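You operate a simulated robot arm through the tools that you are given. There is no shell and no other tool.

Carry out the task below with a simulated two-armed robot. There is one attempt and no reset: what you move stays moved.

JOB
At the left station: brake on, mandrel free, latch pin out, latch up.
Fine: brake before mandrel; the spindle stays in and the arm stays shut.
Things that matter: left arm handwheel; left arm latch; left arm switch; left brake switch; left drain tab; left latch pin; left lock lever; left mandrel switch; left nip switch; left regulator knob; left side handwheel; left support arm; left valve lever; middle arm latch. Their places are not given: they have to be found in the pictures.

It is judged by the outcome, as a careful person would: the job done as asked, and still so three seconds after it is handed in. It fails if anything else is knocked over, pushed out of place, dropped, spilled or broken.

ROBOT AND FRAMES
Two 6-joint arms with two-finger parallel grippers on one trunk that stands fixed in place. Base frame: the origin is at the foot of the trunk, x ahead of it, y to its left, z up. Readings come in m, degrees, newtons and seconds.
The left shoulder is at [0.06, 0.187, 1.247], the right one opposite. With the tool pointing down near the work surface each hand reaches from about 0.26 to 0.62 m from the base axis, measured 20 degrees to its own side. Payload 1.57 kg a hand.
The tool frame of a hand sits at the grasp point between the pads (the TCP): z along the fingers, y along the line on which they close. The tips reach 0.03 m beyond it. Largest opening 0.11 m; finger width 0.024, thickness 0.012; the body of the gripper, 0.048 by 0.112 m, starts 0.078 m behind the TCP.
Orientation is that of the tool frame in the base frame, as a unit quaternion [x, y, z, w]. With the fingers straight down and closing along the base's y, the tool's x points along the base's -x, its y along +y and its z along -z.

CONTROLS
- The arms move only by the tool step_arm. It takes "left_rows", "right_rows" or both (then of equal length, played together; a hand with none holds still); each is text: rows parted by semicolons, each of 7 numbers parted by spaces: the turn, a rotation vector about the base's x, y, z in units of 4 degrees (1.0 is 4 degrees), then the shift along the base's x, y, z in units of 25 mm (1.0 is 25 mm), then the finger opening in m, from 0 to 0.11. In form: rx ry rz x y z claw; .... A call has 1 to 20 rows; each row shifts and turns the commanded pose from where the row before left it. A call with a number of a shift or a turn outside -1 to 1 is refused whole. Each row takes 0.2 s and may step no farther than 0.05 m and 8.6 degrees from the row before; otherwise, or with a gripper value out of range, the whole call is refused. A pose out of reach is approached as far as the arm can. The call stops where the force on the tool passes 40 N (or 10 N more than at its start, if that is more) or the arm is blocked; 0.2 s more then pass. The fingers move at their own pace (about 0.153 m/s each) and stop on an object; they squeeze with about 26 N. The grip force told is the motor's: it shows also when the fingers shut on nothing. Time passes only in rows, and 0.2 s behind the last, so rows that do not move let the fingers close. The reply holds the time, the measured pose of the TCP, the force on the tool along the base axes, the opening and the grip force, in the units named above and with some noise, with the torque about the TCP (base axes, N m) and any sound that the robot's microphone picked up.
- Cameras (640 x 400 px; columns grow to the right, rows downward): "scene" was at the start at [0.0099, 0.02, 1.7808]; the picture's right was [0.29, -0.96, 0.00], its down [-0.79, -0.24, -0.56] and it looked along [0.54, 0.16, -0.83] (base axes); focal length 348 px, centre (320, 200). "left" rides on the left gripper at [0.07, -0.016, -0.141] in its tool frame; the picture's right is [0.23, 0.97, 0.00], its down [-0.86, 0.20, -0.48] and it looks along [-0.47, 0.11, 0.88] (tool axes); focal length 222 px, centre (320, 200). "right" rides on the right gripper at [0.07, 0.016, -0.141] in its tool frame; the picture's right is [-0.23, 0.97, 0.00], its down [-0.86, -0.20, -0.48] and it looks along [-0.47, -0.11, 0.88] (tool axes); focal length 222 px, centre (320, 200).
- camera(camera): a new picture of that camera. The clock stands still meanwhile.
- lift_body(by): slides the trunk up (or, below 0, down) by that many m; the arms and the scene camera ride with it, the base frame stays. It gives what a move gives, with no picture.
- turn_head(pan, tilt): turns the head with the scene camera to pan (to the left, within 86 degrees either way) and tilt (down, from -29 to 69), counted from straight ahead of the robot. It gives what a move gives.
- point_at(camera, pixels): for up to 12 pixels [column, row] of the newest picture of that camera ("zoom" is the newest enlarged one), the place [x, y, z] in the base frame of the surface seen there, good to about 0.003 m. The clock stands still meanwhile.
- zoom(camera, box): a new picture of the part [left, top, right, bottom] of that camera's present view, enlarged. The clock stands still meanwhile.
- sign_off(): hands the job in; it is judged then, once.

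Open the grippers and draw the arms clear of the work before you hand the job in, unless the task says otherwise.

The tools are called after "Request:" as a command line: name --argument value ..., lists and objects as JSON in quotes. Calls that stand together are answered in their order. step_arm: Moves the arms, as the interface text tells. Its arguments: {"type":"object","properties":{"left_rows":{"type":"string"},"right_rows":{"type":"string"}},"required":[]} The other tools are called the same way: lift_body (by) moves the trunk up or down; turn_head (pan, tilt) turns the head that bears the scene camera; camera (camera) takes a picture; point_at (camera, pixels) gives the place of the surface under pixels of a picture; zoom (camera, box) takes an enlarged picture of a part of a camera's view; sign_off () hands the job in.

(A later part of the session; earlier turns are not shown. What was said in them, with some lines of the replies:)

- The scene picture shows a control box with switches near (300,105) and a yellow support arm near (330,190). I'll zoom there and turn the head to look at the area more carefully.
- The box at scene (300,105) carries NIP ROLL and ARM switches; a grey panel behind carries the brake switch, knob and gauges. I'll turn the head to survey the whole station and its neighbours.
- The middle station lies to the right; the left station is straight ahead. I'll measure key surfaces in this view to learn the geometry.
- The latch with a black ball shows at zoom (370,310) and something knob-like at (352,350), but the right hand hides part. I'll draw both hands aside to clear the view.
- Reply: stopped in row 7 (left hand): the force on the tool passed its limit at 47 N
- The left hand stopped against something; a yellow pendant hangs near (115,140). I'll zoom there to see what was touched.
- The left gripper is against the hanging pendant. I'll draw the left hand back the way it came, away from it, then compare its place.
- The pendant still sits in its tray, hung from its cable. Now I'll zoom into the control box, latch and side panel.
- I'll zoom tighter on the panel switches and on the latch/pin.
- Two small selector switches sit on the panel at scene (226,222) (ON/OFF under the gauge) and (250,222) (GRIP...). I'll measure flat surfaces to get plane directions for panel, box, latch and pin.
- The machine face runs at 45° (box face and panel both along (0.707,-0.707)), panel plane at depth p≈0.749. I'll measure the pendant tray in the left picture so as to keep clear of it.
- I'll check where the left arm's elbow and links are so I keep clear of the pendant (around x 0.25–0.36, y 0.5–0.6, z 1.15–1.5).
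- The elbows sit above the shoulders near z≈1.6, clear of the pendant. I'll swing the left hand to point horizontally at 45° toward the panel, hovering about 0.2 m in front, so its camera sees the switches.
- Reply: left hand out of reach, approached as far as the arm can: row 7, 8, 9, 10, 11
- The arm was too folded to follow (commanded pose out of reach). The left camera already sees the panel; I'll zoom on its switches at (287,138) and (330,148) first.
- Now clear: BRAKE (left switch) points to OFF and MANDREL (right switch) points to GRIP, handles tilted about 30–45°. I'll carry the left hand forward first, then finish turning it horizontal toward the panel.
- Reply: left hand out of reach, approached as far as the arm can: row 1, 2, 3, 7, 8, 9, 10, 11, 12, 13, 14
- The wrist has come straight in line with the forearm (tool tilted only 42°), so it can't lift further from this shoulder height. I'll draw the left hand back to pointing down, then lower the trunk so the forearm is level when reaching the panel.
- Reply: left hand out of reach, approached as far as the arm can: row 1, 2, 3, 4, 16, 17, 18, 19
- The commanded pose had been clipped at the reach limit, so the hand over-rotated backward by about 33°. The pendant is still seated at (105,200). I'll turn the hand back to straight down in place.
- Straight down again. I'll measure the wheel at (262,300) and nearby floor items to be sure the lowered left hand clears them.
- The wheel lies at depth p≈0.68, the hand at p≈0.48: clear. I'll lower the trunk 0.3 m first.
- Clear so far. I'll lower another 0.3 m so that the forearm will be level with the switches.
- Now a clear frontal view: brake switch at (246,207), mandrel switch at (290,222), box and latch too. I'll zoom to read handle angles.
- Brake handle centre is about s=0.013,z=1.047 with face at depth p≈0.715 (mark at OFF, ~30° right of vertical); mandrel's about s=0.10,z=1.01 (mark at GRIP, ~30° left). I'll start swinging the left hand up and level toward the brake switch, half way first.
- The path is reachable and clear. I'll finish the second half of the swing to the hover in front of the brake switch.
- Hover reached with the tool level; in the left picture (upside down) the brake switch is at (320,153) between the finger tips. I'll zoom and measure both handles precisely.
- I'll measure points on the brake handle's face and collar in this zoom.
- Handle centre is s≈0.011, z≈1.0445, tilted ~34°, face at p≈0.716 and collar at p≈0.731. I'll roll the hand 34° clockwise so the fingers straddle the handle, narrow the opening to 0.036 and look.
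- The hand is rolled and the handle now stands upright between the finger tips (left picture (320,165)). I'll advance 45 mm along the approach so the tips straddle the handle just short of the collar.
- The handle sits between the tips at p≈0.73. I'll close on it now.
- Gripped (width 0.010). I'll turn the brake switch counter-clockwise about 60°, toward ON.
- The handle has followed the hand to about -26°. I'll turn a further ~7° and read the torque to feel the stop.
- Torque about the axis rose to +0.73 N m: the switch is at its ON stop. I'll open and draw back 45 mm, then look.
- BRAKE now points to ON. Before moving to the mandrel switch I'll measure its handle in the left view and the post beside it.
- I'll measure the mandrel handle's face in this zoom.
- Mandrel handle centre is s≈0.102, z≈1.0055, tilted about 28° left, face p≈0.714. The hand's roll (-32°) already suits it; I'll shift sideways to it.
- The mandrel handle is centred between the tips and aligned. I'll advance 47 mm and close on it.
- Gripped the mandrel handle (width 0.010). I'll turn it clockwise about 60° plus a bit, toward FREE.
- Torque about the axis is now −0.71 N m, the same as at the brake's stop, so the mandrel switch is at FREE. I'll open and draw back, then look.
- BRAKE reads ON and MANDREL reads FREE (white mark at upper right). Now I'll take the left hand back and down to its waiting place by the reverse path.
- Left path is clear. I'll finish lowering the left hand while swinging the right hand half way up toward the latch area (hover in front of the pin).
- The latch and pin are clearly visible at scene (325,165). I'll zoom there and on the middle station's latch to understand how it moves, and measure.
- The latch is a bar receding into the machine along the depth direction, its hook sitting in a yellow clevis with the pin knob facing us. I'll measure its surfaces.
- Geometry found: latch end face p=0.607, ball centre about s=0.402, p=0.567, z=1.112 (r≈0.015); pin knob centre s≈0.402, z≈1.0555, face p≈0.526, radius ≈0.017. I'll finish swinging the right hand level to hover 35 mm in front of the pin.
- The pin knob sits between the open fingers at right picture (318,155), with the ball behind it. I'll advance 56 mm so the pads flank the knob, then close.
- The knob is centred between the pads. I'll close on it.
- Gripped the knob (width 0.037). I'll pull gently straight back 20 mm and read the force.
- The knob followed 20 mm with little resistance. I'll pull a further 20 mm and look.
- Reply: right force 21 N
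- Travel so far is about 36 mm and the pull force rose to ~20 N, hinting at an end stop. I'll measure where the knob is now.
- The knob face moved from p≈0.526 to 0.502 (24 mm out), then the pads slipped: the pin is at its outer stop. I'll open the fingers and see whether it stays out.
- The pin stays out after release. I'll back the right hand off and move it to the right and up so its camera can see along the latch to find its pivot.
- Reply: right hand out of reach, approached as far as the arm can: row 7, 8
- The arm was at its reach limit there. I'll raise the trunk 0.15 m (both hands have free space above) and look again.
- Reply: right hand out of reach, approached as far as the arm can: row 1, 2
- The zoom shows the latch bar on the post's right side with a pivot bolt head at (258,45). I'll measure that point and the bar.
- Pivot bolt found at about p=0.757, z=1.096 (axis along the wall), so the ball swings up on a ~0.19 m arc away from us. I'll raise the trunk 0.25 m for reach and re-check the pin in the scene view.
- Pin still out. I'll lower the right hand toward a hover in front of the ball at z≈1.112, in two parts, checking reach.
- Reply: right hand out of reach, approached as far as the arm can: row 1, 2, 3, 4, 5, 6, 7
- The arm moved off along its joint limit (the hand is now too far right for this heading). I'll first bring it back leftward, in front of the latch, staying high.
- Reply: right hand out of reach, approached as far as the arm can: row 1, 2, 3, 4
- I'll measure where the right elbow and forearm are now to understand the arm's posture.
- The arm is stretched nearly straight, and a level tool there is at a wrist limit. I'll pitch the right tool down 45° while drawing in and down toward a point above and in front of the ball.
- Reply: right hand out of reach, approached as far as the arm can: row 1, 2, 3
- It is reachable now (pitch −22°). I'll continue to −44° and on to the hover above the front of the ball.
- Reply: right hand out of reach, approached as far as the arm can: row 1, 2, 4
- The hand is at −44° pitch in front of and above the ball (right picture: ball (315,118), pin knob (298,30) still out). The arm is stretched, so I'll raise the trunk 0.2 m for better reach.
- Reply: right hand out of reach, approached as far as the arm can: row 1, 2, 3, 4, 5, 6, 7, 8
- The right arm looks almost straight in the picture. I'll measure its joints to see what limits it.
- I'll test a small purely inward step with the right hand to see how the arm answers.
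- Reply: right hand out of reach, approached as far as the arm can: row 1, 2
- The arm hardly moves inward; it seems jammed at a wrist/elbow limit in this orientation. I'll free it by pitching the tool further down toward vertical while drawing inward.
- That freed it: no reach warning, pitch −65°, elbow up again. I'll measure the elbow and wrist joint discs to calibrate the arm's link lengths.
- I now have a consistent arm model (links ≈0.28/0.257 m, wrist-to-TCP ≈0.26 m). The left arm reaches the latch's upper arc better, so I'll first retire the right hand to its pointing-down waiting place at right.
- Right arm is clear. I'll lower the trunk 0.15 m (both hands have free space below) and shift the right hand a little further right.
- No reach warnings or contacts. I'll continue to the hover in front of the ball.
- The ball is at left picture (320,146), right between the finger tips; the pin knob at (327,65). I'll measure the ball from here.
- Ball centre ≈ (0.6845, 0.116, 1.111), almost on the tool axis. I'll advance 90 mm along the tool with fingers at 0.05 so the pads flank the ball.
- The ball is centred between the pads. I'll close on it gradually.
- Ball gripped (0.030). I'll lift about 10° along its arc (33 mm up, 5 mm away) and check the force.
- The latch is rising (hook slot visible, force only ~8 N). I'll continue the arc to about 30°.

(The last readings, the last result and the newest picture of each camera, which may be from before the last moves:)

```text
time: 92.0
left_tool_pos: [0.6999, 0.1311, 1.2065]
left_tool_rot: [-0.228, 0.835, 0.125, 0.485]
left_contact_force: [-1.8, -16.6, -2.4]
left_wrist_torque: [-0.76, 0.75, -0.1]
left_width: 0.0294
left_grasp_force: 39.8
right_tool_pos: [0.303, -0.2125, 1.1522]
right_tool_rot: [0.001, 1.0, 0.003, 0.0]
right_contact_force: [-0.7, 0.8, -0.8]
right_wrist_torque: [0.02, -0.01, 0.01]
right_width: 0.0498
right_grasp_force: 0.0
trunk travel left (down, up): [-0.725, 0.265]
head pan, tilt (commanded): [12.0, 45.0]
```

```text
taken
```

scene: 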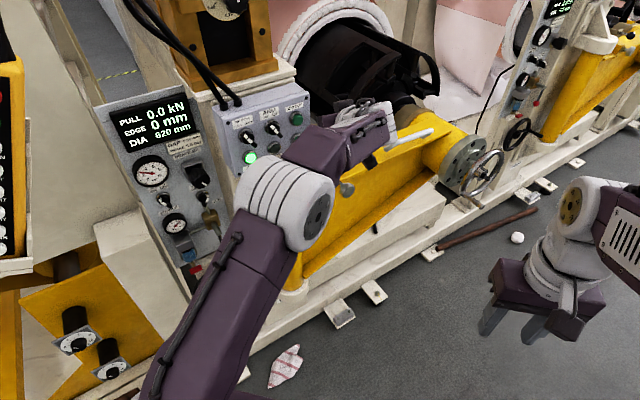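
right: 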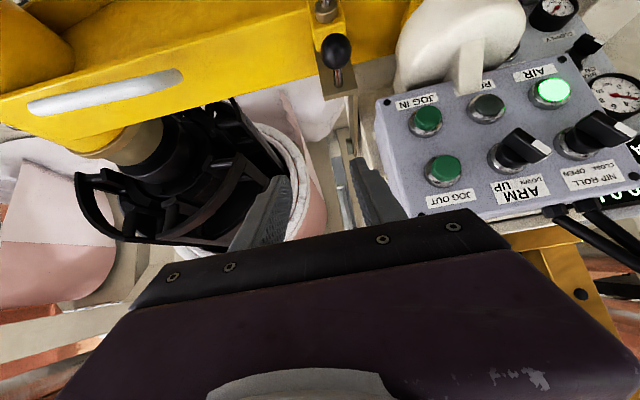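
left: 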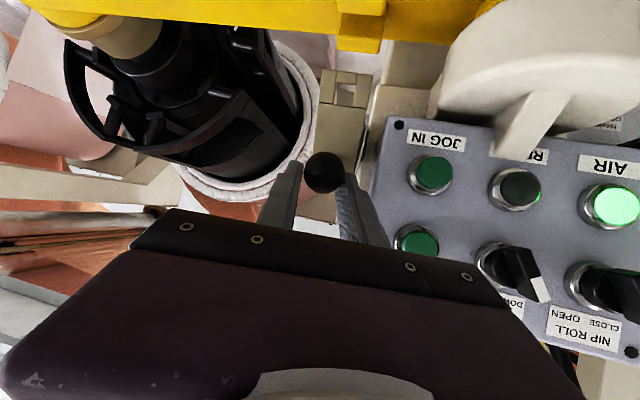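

At ~30° now, forces moderate. I'll continue to about 50°, easing the tool pitch from −30° to −15° to keep reach.

Request:
step_arm --left_rows "0.234 -0.406 0 0.0933 0.0933 0.312 0.015;0.234 -0.406 0 0.1468 0.1468 0.2608 0.015;0.234 -0.406 0 0.1544 0.1544 0.2516 0.015;0.234 -0.406 0 0.162 0.162 0.2416 0.015;0.234 -0.406 0 0.1694 0.1694 0.2316 0.015;0.234 -0.406 0 0.1765 0.1765 0.2208 0.015;0.234 -0.406 0 0.183 0.183 0.2096 0.015;0.234 -0.406 0 0.1895 0.1895 0.1984 0.015"

Request:
camera --camera "left"

Request:
zoom --camera "scene" --box '[280, 80, 460, 220]'

```text
time: 93.8
left_tool_pos: [0.7324, 0.1684, 1.2546]
left_tool_rot: [-0.211, 0.765, 0.153, 0.589]
left_contact_force: [0.5, 0.6, 1.1]
left_wrist_torque: [0.01, 0.01, -0.01]
left_width: 0.0149
left_grasp_force: 0.1
right_tool_pos: [0.3033, -0.2077, 1.1525]
right_tool_rot: [0.0, 1.0, 0.0, -0.002]
right_contact_force: [-0.9, 0.0, 0.1]
right_wrist_torque: [-0.01, -0.01, 0.01]
right_width: 0.0498
right_grasp_force: 0.1
trunk travel left (down, up): [-0.725, 0.265]
head pan, tilt (commanded): [12.0, 45.0]
```

```text
taken
```

left: 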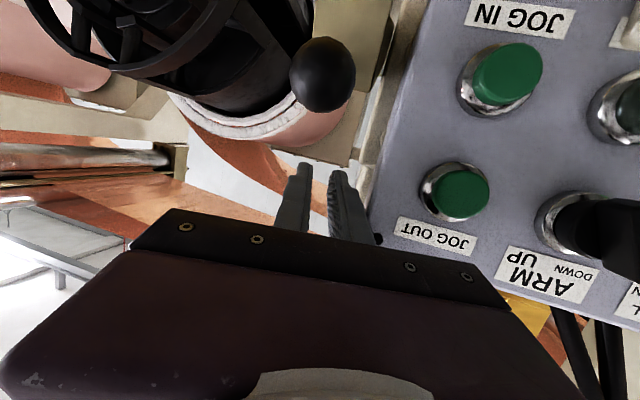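

```text
2.86 times, centred on (370, 150) of scene
```

zoom: 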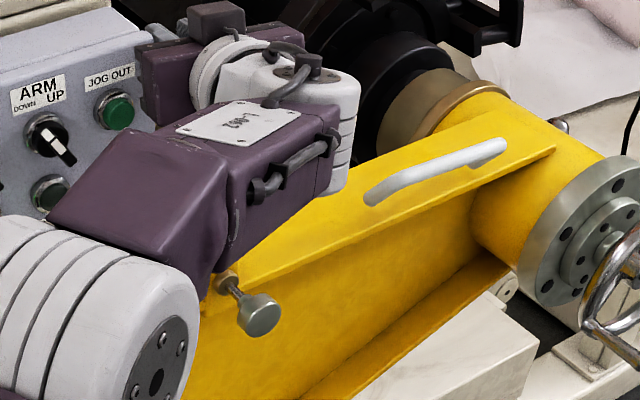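

The ball slipped from the pads; it now shows at left picture (322,75). I'll measure where the latch rests.

Request:
point_at --camera "left" --pixels '[[322, 75], [310, 75], [335, 75], [322, 60], [322, 95], [345, 150], [375, 100], [303, 165], [338, 175], [380, 200], [400, 150]]'

Request:
zoom --camera "left" --box '[230, 20, 430, 220]'

```text
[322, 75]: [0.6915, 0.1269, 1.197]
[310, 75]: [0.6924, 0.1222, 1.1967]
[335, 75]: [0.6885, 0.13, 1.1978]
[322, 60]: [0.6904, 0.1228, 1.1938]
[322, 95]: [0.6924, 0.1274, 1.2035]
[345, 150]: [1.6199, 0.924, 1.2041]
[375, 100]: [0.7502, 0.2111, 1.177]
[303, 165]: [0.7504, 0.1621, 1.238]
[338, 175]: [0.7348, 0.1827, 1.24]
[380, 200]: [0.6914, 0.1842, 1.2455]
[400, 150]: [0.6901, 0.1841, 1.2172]
```

```text
2.00 times, centred on (330, 120) of left
```

zoom: 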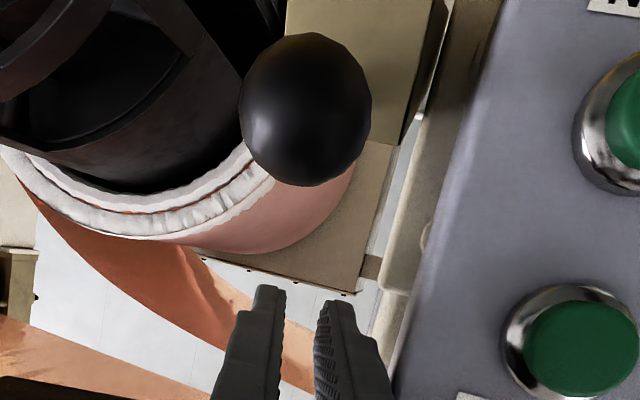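

The ball slid out at about 30°, and the latch has stayed there by itself (ball centre ≈ p 0.60, z 1.20), so it holds its position. I'll back the closed fingers off and come down in front, to push the latch up from underneath its hook.

Request:
step_arm --left_rows "0 0 0 -0.803 -0.464 0.249 0.0;0 0 0 -0.803 -0.464 0.249 0.0;0 0 0 -0.803 -0.464 0.249 0.0;0 0 0 -0.803 -0.464 0.249 0.0;0 0 0 -0.803 -0.464 0.249 0.0;-0.375 0.65 0 0.01 -0.06 -1 0.0;-0.375 0.65 0 0.01 -0.06 -1 0.0;-0.375 0.65 0 0.01 -0.06 -1 0.0;-0.375 0.65 0 0.01 -0.06 -1 0.0;-0.375 0.65 0 0.01 -0.06 -1 0.0"

Request:
camera --camera "left"

Request:
camera --camera "scene"

```text
time: 96.0
left_tool_pos: [0.633, 0.1024, 1.1587]
left_tool_rot: [-0.229, 0.835, 0.125, 0.484]
left_contact_force: [0.5, -0.3, -0.7]
left_wrist_torque: [0.0, 0.01, 0.0]
left_width: 0.0
left_grasp_force: 21.6
right_tool_pos: [0.3017, -0.2087, 1.1535]
right_tool_rot: [0.0, 1.0, 0.0, -0.002]
right_contact_force: [-0.8, -0.6, -0.8]
right_wrist_torque: [0.03, -0.02, 0.0]
right_width: 0.0498
right_grasp_force: 0.0
trunk travel left (down, up): [-0.725, 0.265]
head pan, tilt (commanded): [12.0, 45.0]
```

```text
taken
```

left: 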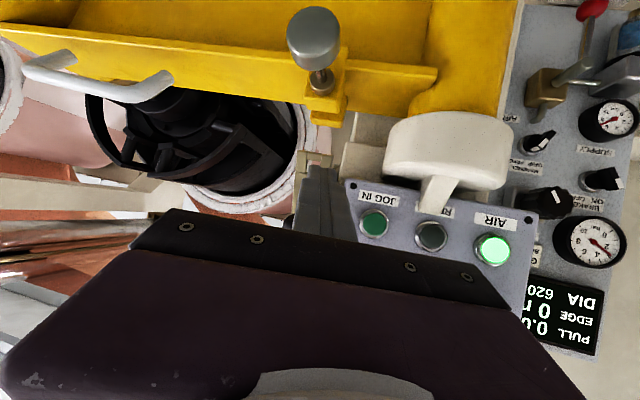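

```text
taken
```

scene: 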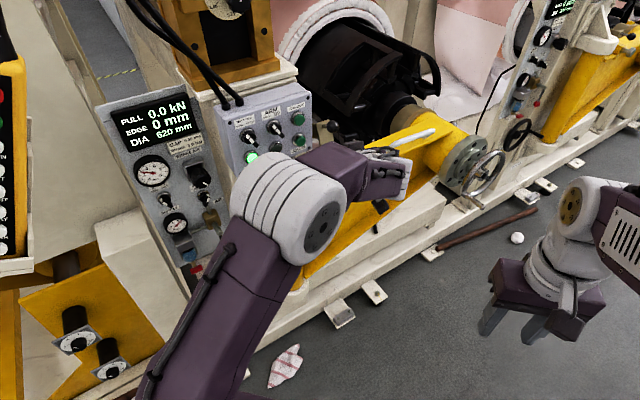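

I'll zoom the left view to see the hook relative to the closed fingers, and measure the hook's lower edge.

Request:
zoom --camera "left" --box '[260, 80, 400, 230]'

Request:
point_at --camera "zoom" --pixels '[[300, 205], [330, 205], [350, 215], [285, 215], [320, 190], [320, 250], [300, 130], [270, 300], [340, 300]]'

```text
2.67 times, centred on (330, 155) of left
```

zoom: 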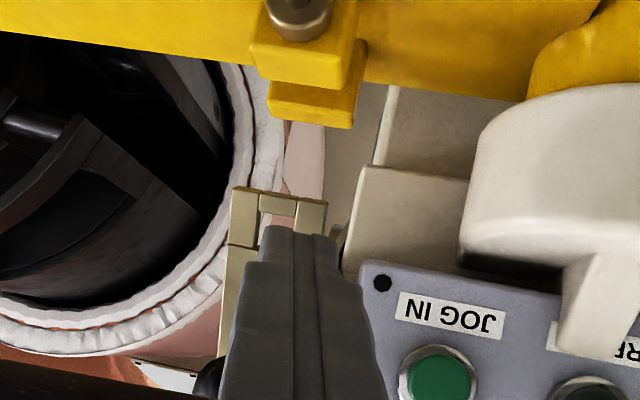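

```text
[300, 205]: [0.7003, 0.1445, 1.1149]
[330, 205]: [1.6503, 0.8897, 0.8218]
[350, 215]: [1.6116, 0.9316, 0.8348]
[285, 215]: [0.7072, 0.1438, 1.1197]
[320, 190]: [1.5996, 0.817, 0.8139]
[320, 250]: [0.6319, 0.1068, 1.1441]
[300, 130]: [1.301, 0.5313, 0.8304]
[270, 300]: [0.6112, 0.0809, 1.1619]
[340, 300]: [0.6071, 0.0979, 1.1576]
```

The hook's lower end is at about p≈0.60–0.615, z≈1.107–1.12; the closed fingers' slope matches it. I'll drop 14 mm and slide the tips in beneath the hook, above the clevis.

Request:
step_arm --left_rows "0 0 0 0 0 -0.58 0.0;0 0 0 0.615 0.322 -0.396 0.0;0 0 0 0.615 0.322 -0.396 0.0;0 0 0 0.615 0.322 -0.396 0.0;0 0 0 0.615 0.322 -0.396 0.0"

Request:
zoom --camera "left" --box '[240, 80, 400, 230]'

```text
time: 97.2
left_tool_pos: [0.6936, 0.134, 1.1047]
left_tool_rot: [-0.229, 0.835, 0.125, 0.485]
left_contact_force: [-5.1, -3.8, -0.5]
left_wrist_torque: [-0.06, 0.01, -0.06]
left_width: 0.0002
left_grasp_force: 21.3
right_tool_pos: [0.3031, -0.2093, 1.1529]
right_tool_rot: [0.0, 1.0, 0.0, -0.001]
right_contact_force: [0.5, 0.4, -0.2]
right_wrist_torque: [0.01, 0.04, 0.03]
right_width: 0.0498
right_grasp_force: 0.0
trunk travel left (down, up): [-0.725, 0.265]
head pan, tilt (commanded): [12.0, 45.0]
```

```text
2.67 times, centred on (320, 155) of left
```

zoom: 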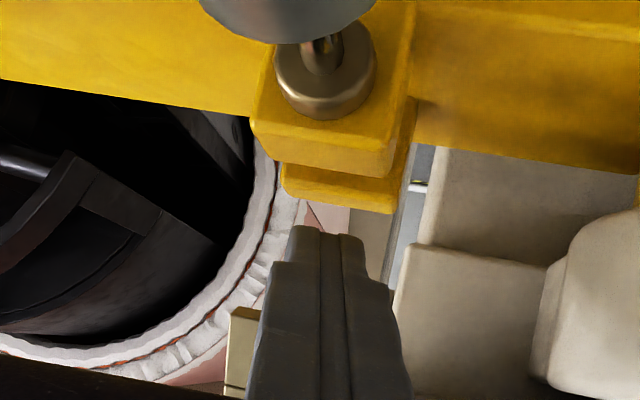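

The tips are lightly touching beneath the hook (≈6 N). I'll push up along the hook's arc about 12° and check.

Request:
step_arm --left_rows "0 0 0 0.035 0.035 0.35 0.0;0 0 0 0.035 0.035 0.35 0.0;0 0 0 0.035 0.035 0.35 0.0;0 0 0 0.035 0.035 0.35 0.0"

Request:
camera --camera "left"

Request:
zoom --camera "left" --box '[240, 80, 400, 230]'

```text
time: 98.2
left_tool_pos: [0.6975, 0.1385, 1.1416]
left_tool_rot: [-0.23, 0.835, 0.125, 0.484]
left_contact_force: [-0.7, -0.3, -1.7]
left_wrist_torque: [0.01, 0.0, 0.0]
left_width: 0.0
left_grasp_force: 21.2
right_tool_pos: [0.3021, -0.2082, 1.1526]
right_tool_rot: [0.0, 1.0, 0.001, -0.002]
right_contact_force: [0.5, 0.3, 0.8]
right_wrist_torque: [-0.01, 0.03, 0.02]
right_width: 0.0502
right_grasp_force: 0.0
trunk travel left (down, up): [-0.725, 0.265]
head pan, tilt (commanded): [12.0, 45.0]
```

```text
taken
```

left: 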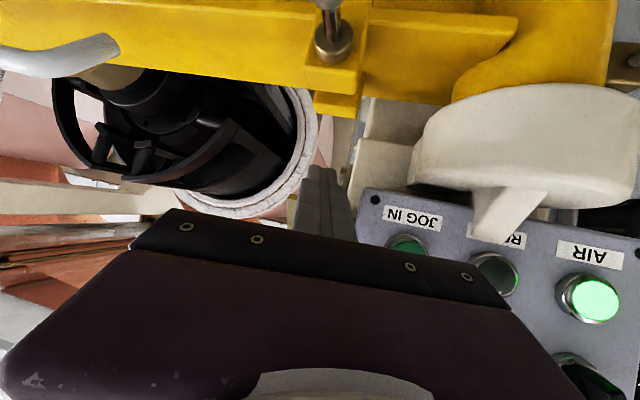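

```text
2.67 times, centred on (320, 155) of left
```

zoom: 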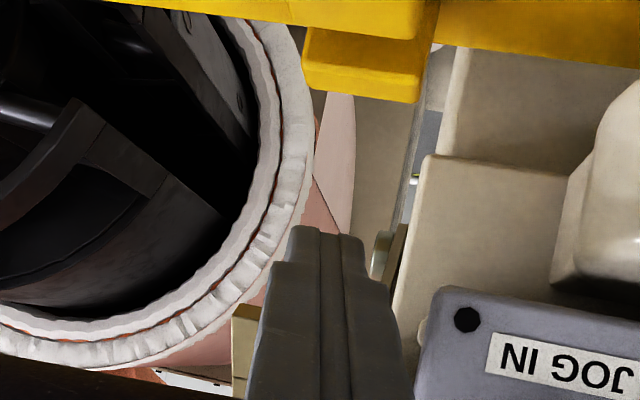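

The hook is rising with the fingers at almost no force. I'll continue to about 60°.

Request:
step_arm --left_rows "0 0 0 0.085 0.085 0.307 0.0;0 0 0 0.085 0.085 0.307 0.0;0 0 0 0.085 0.085 0.307 0.0;0 0 0 0.1216 0.1216 0.283 0.0;0 0 0 0.1216 0.1216 0.283 0.0;0 0 0 0.1216 0.1216 0.283 0.0"

Request:
camera --camera "left"

Request:
zoom --camera "left" --box '[220, 80, 420, 230]'

Request:
zoom --camera "scene" --box '[260, 60, 460, 220]'

```text
time: 99.5
left_tool_pos: [0.7089, 0.1479, 1.1739]
left_tool_rot: [-0.229, 0.84, 0.125, 0.475]
left_contact_force: [-3.2, -4.2, -5.0]
left_wrist_torque: [-0.04, 0.07, -0.05]
left_width: 0.0
left_grasp_force: 21.8
right_tool_pos: [0.3032, -0.2097, 1.1527]
right_tool_rot: [0.0, 1.0, 0.001, -0.001]
right_contact_force: [0.3, -0.6, 0.4]
right_wrist_torque: [0.0, 0.02, 0.01]
right_width: 0.0502
right_grasp_force: 0.1
trunk travel left (down, up): [-0.725, 0.265]
head pan, tilt (commanded): [12.0, 45.0]
stopped in row 6 (left hand): the force on the tool passed its limit at 46 N (the readings are from after the stop); the commanded pose is now the measured one
```

```text
taken
```

left: 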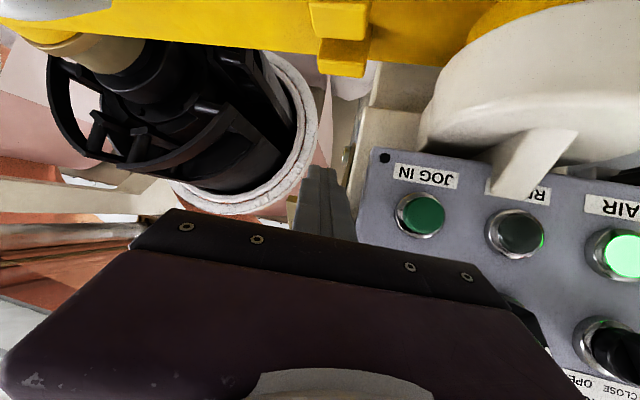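

```text
2.67 times, centred on (320, 155) of left
```

zoom: 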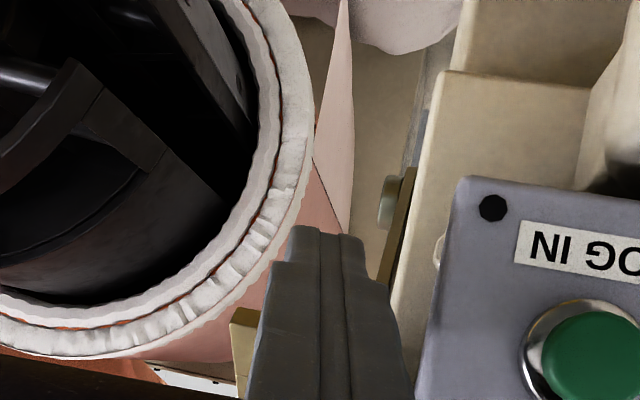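

```text
2.50 times, centred on (360, 140) of scene
```

zoom: 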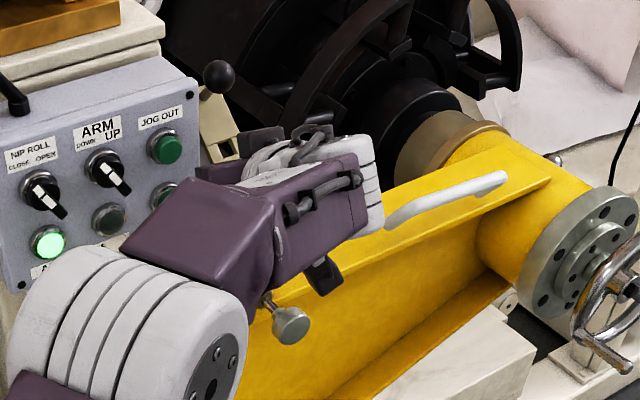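

The push stopped at 46 N, now eased to ~7 N: either the latch's own stop or something else. The ball is visible in the scene zoom at (218,75); I'll measure it to get the latch angle.

Request:
point_at --camera "zoom" --pixels '[[218, 75], [210, 70], [226, 78], [205, 95], [215, 120], [222, 140], [230, 155], [215, 150]]'

Request:
zoom --camera "scene" --box '[320, 70, 400, 150]'

```text
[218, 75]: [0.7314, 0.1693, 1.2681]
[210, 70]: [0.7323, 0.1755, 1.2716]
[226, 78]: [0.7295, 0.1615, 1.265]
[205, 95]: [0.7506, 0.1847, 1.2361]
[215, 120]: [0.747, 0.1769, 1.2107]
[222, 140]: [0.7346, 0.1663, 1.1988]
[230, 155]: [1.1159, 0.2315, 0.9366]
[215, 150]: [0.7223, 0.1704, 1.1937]
```

```text
5.00 times, centred on (360, 110) of scene
```

zoom: 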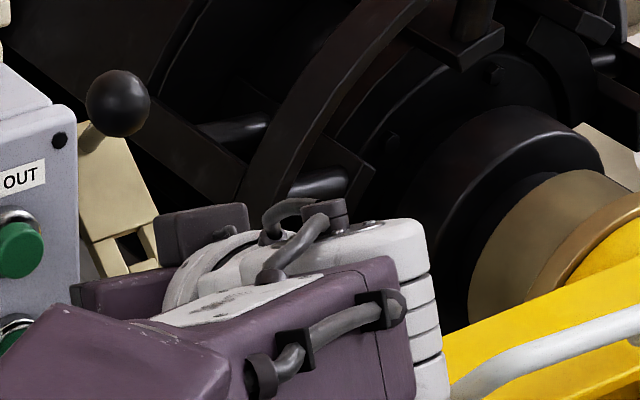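

Ball centre ≈ p 0.648, z 1.262: the latch is at about 52°. I'll push two small steps along the arc to feel whether this is a firm stop.

Request:
step_arm --left_rows "0 0 0 0.06 0.06 0.14 0.0;0 0 0 0.06 0.06 0.14 0.0"

Request:
zoom --camera "scene" --box '[320, 70, 400, 150]'

Request:
point_at --camera "zoom" --pixels '[[118, 103], [105, 100], [130, 105]]'

```text
time: 100.1
left_tool_pos: [0.7084, 0.1493, 1.1735]
left_tool_rot: [-0.231, 0.843, 0.125, 0.469]
left_contact_force: [-5.4, -4.9, -4.0]
left_wrist_torque: [0.01, 0.0, 0.02]
left_width: 0.0
left_grasp_force: 21.3
right_tool_pos: [0.302, -0.2096, 1.1529]
right_tool_rot: [0.0, 1.0, 0.001, -0.001]
right_contact_force: [-0.2, 0.3, -0.1]
right_wrist_torque: [0.0, -0.02, 0.0]
right_width: 0.05
right_grasp_force: 0.1
trunk travel left (down, up): [-0.725, 0.265]
head pan, tilt (commanded): [12.0, 45.0]
stopped in row 2 (left hand): the force on the tool passed its limit at 44 N (the readings are from after the stop); the commanded pose is now the measured one
```

```text
5.00 times, centred on (360, 110) of scene
```

zoom: 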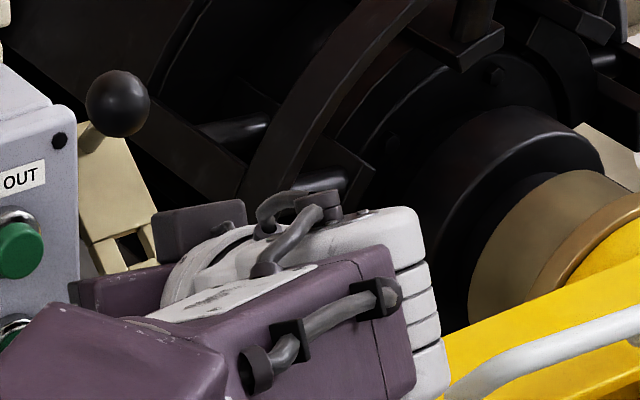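

```text
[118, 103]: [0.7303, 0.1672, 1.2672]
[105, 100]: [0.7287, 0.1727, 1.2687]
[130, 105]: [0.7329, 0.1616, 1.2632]
```

The ball hasn't moved under 44 N and the reaction is square to the hook's face: the latch is at its upper stop (~52°). I'll ease the fingers down a little and draw them straight back out.

Request:
step_arm --left_rows "0 0 0 -0.2 -0.12 -0.2 0.0;0 0 0 -0.5 -0.29 0.2 0.0;0 0 0 -0.75 -0.433 0.5 0.0;0 0 0 -0.75 -0.433 0.5 0.0;0 0 0 -0.75 -0.433 0.5 0.0;0 0 0 -0.75 -0.433 0.5 0.0"

Request:
camera --camera "left"

Request:
zoom --camera "scene" --box '[280, 60, 440, 200]'

```text
time: 101.5
left_tool_pos: [0.6156, 0.0993, 1.2234]
left_tool_rot: [-0.231, 0.842, 0.126, 0.472]
left_contact_force: [0.5, -0.2, -0.2]
left_wrist_torque: [0.01, -0.04, 0.01]
left_width: 0.0
left_grasp_force: 21.0
right_tool_pos: [0.3022, -0.2088, 1.1525]
right_tool_rot: [0.0, 1.0, 0.001, -0.001]
right_contact_force: [-0.2, 0.4, -0.6]
right_wrist_torque: [-0.03, 0.02, 0.01]
right_width: 0.0501
right_grasp_force: 0.0
trunk travel left (down, up): [-0.725, 0.265]
head pan, tilt (commanded): [12.0, 45.0]
```

```text
taken
```

left: 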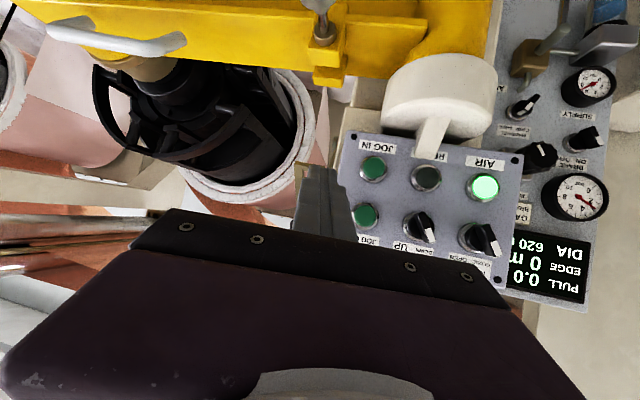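

```text
2.86 times, centred on (360, 130) of scene
```

zoom: 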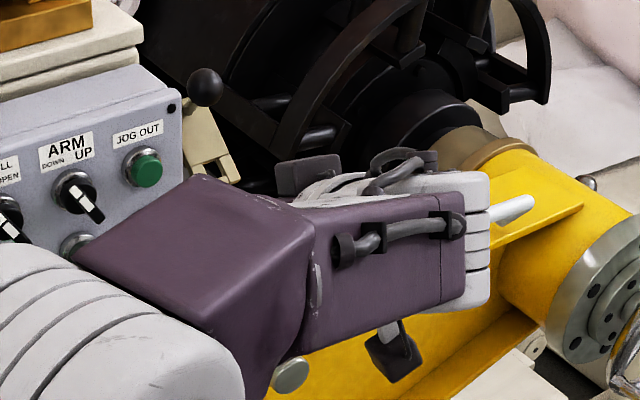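

The latch stays up by itself. I'll bring the left hand back by its earlier route, keeping well clear of the control box.

Request:
step_arm --left_rows "0 0 0 -0.6 -0.6 0 0.0;0 0 0 -0.6 -0.6 0 0.0;-0.2452 0.9153 -0.4247 -0.7 0.53 -0.02 0.0;-0.2452 0.9153 -0.4247 -0.7 0.53 -0.02 0.0;-0.2452 0.9153 -0.4247 -0.7 0.53 -0.02 0.0;-0.2452 0.9153 -0.4247 -0.7 0.53 -0.02 0.0;-0.2452 0.9153 -0.4247 -0.7 0.53 -0.02 0.0;-0.2452 0.9153 -0.4247 -0.7 0.53 -0.02 0.0;-0.2452 0.9153 -0.4247 -0.7 0.53 -0.02 0.0;-0.2452 0.9153 -0.4247 -0.7 0.53 -0.02 0.0"

Request:
camera --camera "scene"

```text
time: 103.7
left_tool_pos: [0.4451, 0.1742, 1.2193]
left_tool_rot: [-0.121, 0.962, 0.066, 0.237]
left_contact_force: [0.6, 0.3, 0.1]
left_wrist_torque: [-0.03, 0.01, 0.01]
left_width: 0.0001
left_grasp_force: 21.7
right_tool_pos: [0.3013, -0.2084, 1.1531]
right_tool_rot: [-0.001, 1.0, 0.001, -0.001]
right_contact_force: [-0.1, -0.3, 0.3]
right_wrist_torque: [-0.03, -0.02, 0.0]
right_width: 0.0499
right_grasp_force: 0.0
trunk travel left (down, up): [-0.725, 0.265]
head pan, tilt (commanded): [12.0, 45.0]
```

```text
taken
```

scene: 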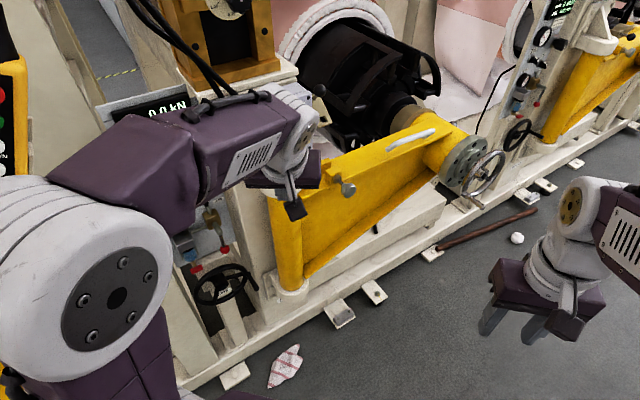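

Clear and free of contact. I'll finish the retreat to the waiting pose, opening the gripper.

Request:
step_arm --left_rows "-0.2452 0.9153 -0.4247 -0.55 0.7 -0.02 0.05;-0.2452 0.9153 -0.4247 -0.55 0.7 -0.02 0.05;-0.2452 0.9153 -0.4247 -0.55 0.7 -0.02 0.05;-0.2452 0.9153 -0.4247 -0.55 0.7 -0.02 0.05;-0.2452 0.9153 -0.4247 -0.55 0.7 -0.02 0.05;-0.2452 0.9153 -0.4247 -0.55 0.6 -0.02 0.05;-0.2452 0.9153 -0.4247 -0.55 0.5 -0.02 0.05;-0.2452 0.9153 -0.4247 -0.55 0.5 -0.02 0.05"

Request:
camera --camera "scene"

Request:
zoom --camera "scene" --box '[270, 60, 430, 220]'

```text
time: 105.5
left_tool_pos: [0.3362, 0.2996, 1.2144]
left_tool_rot: [-0.003, 1.0, 0.002, -0.015]
left_contact_force: [-0.2, 0.2, -0.1]
left_wrist_torque: [0.01, 0.0, 0.02]
left_width: 0.0501
left_grasp_force: 0.0
right_tool_pos: [0.3027, -0.2086, 1.1542]
right_tool_rot: [0.0, 1.0, 0.0, -0.001]
right_contact_force: [-0.4, 0.3, 0.0]
right_wrist_torque: [-0.01, -0.01, -0.01]
right_width: 0.0501
right_grasp_force: 0.1
trunk travel left (down, up): [-0.725, 0.265]
head pan, tilt (commanded): [12.0, 45.0]
```

```text
taken
```

scene: 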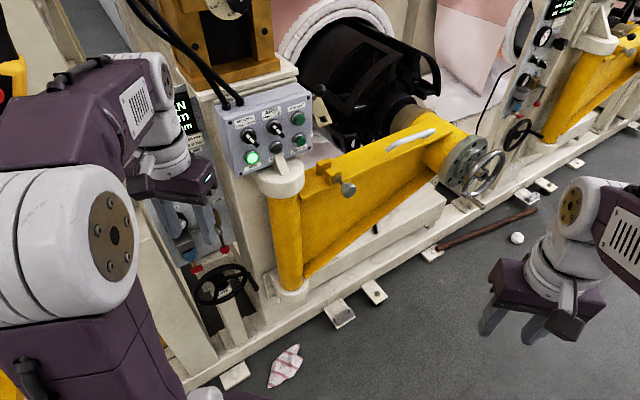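

```text
2.50 times, centred on (350, 140) of scene
```

zoom: 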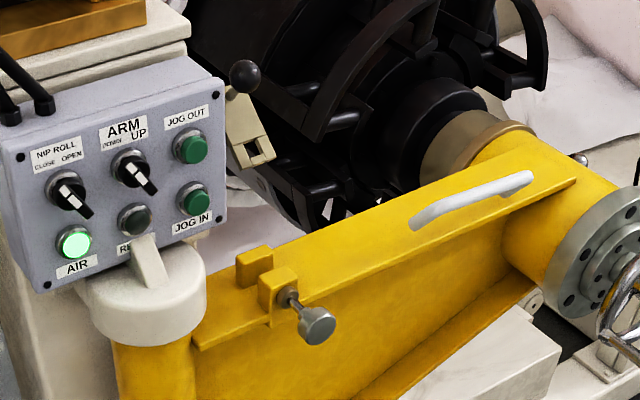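

The latch stands up clear of the empty clevis and the pin is out. I'll zoom to verify the pin gap and the latch, and re-measure.

Request:
zoom --camera "scene" --box '[310, 70, 370, 210]'

Request:
zoom --camera "scene" --box '[315, 145, 375, 205]'

Request:
point_at --camera "scene" --pixels '[[319, 90], [348, 190], [335, 178], [321, 108], [324, 122]]'

```text
2.86 times, centred on (340, 140) of scene
```

zoom: 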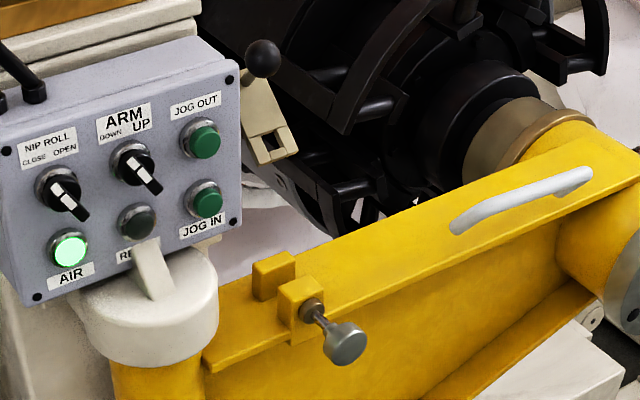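

```text
6.67 times, centred on (345, 175) of scene
```

zoom: 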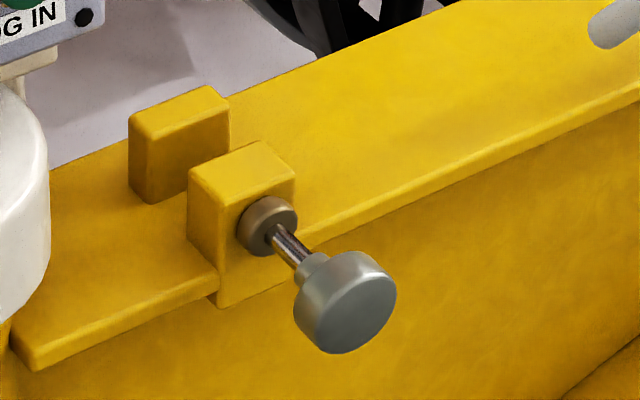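

```text
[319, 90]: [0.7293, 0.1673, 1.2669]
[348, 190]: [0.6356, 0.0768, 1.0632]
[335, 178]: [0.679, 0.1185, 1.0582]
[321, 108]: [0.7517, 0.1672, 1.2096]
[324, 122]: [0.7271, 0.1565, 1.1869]
```

The latch and pin are steady. To be sure the latch's stop is its own and not some neighbouring part, I'll check the depth of the black mandrel behind it and view the pivot.

Request:
point_at --camera "scene" --pixels '[[333, 100], [330, 88], [336, 115], [328, 78], [310, 82], [345, 95], [330, 130], [316, 100]]'

Request:
zoom --camera "scene" --box '[295, 70, 355, 130]'

```text
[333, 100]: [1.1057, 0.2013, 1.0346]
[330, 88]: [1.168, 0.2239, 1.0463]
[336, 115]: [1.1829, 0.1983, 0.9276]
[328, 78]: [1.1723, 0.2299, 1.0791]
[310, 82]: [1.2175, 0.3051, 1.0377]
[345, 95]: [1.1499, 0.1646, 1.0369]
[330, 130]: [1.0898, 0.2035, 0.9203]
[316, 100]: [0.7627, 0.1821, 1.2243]
```

```text
6.67 times, centred on (325, 100) of scene
```

zoom: 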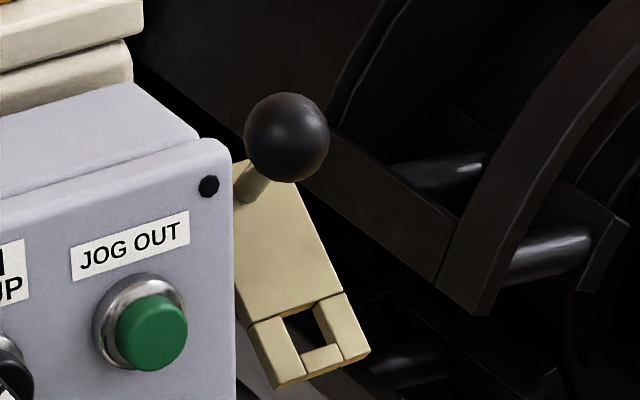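

Nothing touches the latch: the mandrel lies far behind, so the stop is the latch's own. I'll open both grippers, let a few seconds pass, then verify the panel switches once more.

Request:
step_arm --left_rows "0 0 0 -0.5 -0.5 0 0.1;0 0 0 0 0 0 0.1;0 0 0 0 0 0 0.1;0 0 0 0 0 0 0.1;0 0 0 0 0 0 0.1;0 0 0 0 0 0 0.1;0 0 0 0 0 0 0.1;0 0 0 0 0 0 0.1;0 0 0 0 0 0 0.1;0 0 0 0 0 0 0.1;0 0 0 0 0 0 0.1;0 0 0 0 0 0 0.1;0 0 0 0 0 0 0.1;0 0 0 0 0 0 0.1;0 0 0 0 0 0 0.1" --right_rows "0 0 0 0 0 0 0.1;0 0 0 0 0 0 0.1;0 0 0 0 0 0 0.1;0 0 0 0 0 0 0.1;0 0 0 0 0 0 0.1;0 0 0 0 0 0 0.1;0 0 0 0 0 0 0.1;0 0 0 0 0 0 0.1;0 0 0 0 0 0 0.1;0 0 0 0 0 0 0.1;0 0 0 0 0 0 0.1;0 0 0 0 0 0 0.1;0 0 0 0 0 0 0.1;0 0 0 0 0 0 0.1;0 0 0 0 0 0 0.1"

Request:
camera --camera "left"

Request:
turn_head --pan 30 --tilt 40

Request:
camera --camera "scene"

```text
time: 108.7
left_tool_pos: [0.3248, 0.2885, 1.2142]
left_tool_rot: [-0.004, 1.0, 0.002, -0.014]
left_contact_force: [0.2, 0.4, 0.1]
left_wrist_torque: [0.0, 0.03, -0.02]
left_width: 0.1003
left_grasp_force: 0.0
right_tool_pos: [0.3037, -0.2079, 1.1527]
right_tool_rot: [0.0, 1.0, 0.001, -0.001]
right_contact_force: [-0.7, 0.2, -0.5]
right_wrist_torque: [0.0, 0.0, 0.0]
right_width: 0.1
right_grasp_force: 0.0
trunk travel left (down, up): [-0.725, 0.265]
head pan, tilt (commanded): [12.0, 45.0]
```

```text
taken
```

left: 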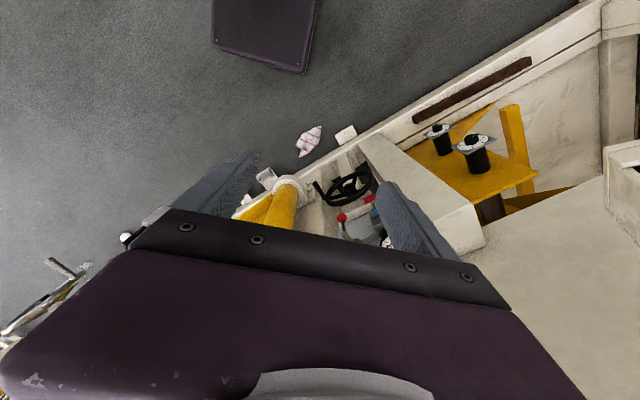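

```text
time: 109.5
left_tool_pos: [0.3236, 0.2878, 1.2151]
left_tool_rot: [-0.004, 1.0, 0.001, -0.015]
left_contact_force: [0.1, -0.2, -0.3]
left_wrist_torque: [0.0, 0.03, 0.0]
left_width: 0.0999
left_grasp_force: 0.1
right_tool_pos: [0.302, -0.2081, 1.1529]
right_tool_rot: [0.0, 1.0, 0.001, -0.001]
right_contact_force: [-0.3, 0.1, 0.7]
right_wrist_torque: [0.0, 0.01, -0.01]
right_width: 0.0998
right_grasp_force: 0.1
trunk travel left (down, up): [-0.725, 0.265]
head pan, tilt (commanded): [30.0, 40.0]
```

```text
taken
```

scene: 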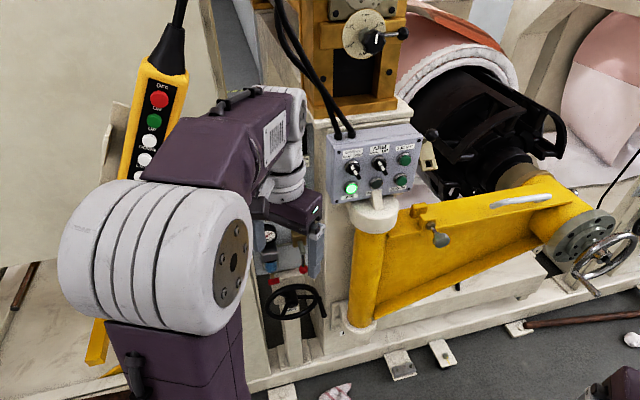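

The left forearm hides the panel from here. I'll lower the trunk 0.45 m (as done safely before) for a clear frontal check of every control.

Request:
lift_body --by -0.45

Request:
turn_head --pan 30 --tilt 15

Request:
camera --camera "scene"

Request:
zoom --camera "scene" --box '[220, 130, 320, 260]'

Request:
zoom --camera "scene" --box '[320, 70, 540, 250]'

```text
refused: -0.45 is not a number from -0.4 to 0.4
```

```text
time: 110.4
left_tool_pos: [0.324, 0.2885, 1.2149]
left_tool_rot: [-0.005, 1.0, 0.002, -0.015]
left_contact_force: [-1.5, 1.0, 0.2]
left_wrist_torque: [0.0, 0.0, 0.02]
left_width: 0.1003
left_grasp_force: 0.0
right_tool_pos: [0.3027, -0.2092, 1.1529]
right_tool_rot: [-0.001, 1.0, 0.001, -0.001]
right_contact_force: [-0.7, -0.1, -0.1]
right_wrist_torque: [0.01, 0.01, 0.03]
right_width: 0.1002
right_grasp_force: 0.0
trunk travel left (down, up): [-0.725, 0.265]
head pan, tilt (commanded): [30.0, 15.0]
```

```text
taken
```

scene: 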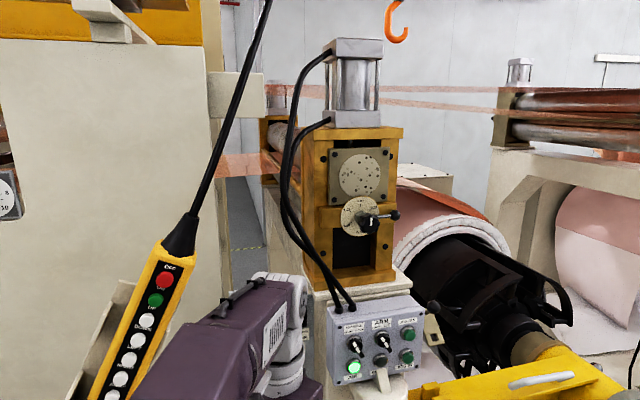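

```text
3.08 times, centred on (270, 195) of scene
```

zoom: 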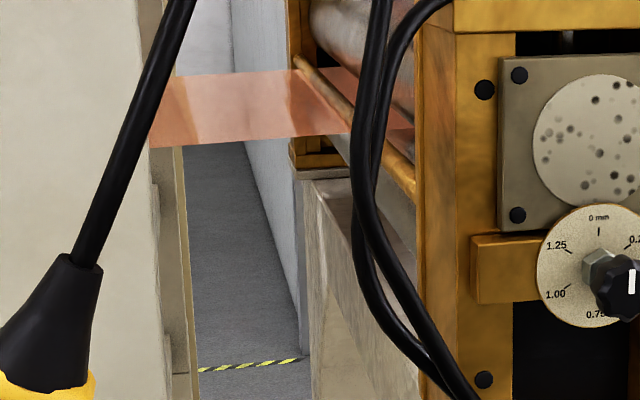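

```text
2.22 times, centred on (430, 160) of scene
```

zoom: 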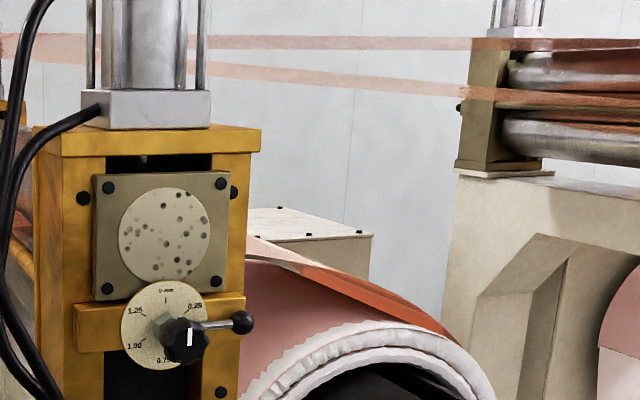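

A single trunk move is limited to 0.4 m, so it was refused. I'll lower 0.4 m instead and look.

Request:
lift_body --by -0.4

Request:
camera --camera "scene"

Request:
zoom --camera "scene" --box '[215, 170, 325, 270]'

Request:
zoom --camera "scene" --box '[320, 80, 540, 260]'

```text
time: 114.3
left_tool_pos: [0.324, 0.2889, 0.8142]
left_tool_rot: [-0.004, 1.0, 0.002, -0.014]
left_contact_force: [-0.7, -1.0, 0.3]
left_wrist_torque: [0.0, 0.03, 0.03]
left_width: 0.1003
left_grasp_force: 0.1
right_tool_pos: [0.3028, -0.2088, 0.753]
right_tool_rot: [0.0, 1.0, 0.001, -0.001]
right_contact_force: [-0.1, 0.5, -0.2]
right_wrist_torque: [-0.01, 0.02, 0.03]
right_width: 0.0999
right_grasp_force: 0.1
trunk travel left (down, up): [-0.325, 0.665]
head pan, tilt (commanded): [30.0, 15.0]
```

```text
taken
```

scene: 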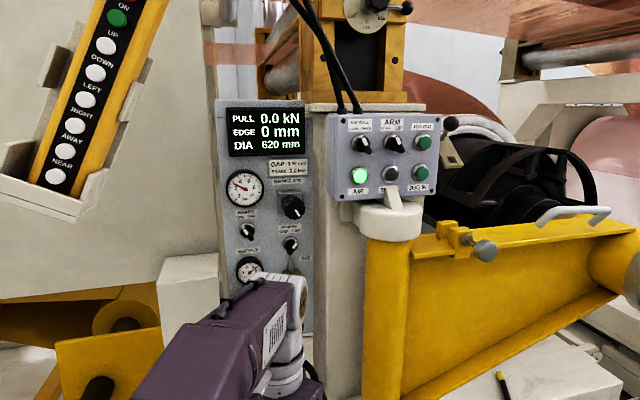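

```text
4.00 times, centred on (270, 220) of scene
```

zoom: 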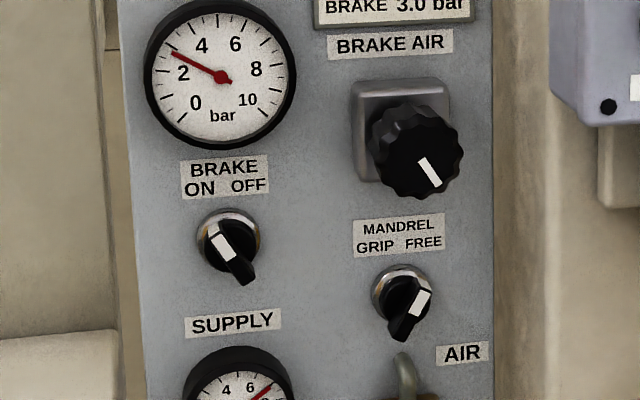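

```text
2.22 times, centred on (430, 170) of scene
```

zoom: 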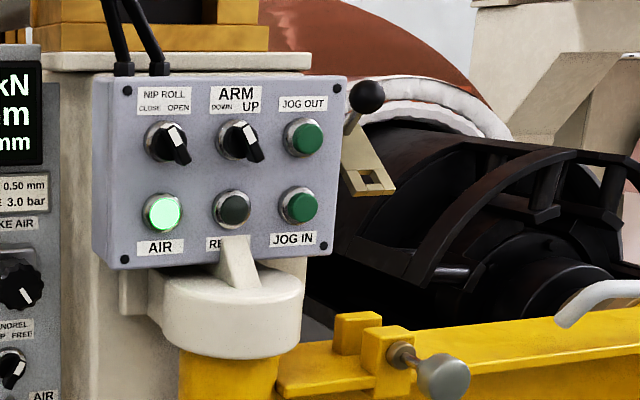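

BRAKE points to ON, MANDREL to FREE, the pin is out and the latch is up. The arm is still shut, the nip and arm switches and the regulator knob are unchanged, and both hands are open and clear. I'll hand the job in.

Request:
sign_off

```text
The job is handed in.
```

The job at the left station is done and handed in, and the last pictures before hand-in show it as you asked:

- **Brake:** switched to ON first, before the mandrel was touched.
- **Mandrel:** switched to FREE after the brake.
- **Latch pin:** pulled out about 24 mm to its outer stop. It stayed out after release.
- **Latch:** raised about 52° to what seems to be its upper stop. It would not move under about 44 N, nothing was in its way, and it stays up by itself.

The arm is still shut and I did not touch the spindle handwheel. The nip and arm switches and the regulator knob look unchanged. Both grippers are open and drawn clear.

Early on, the left hand bumped the hanging yellow pendant with about 47 N while I was clearing the view. It still sits in its tray and looks undisturbed in later pictures.
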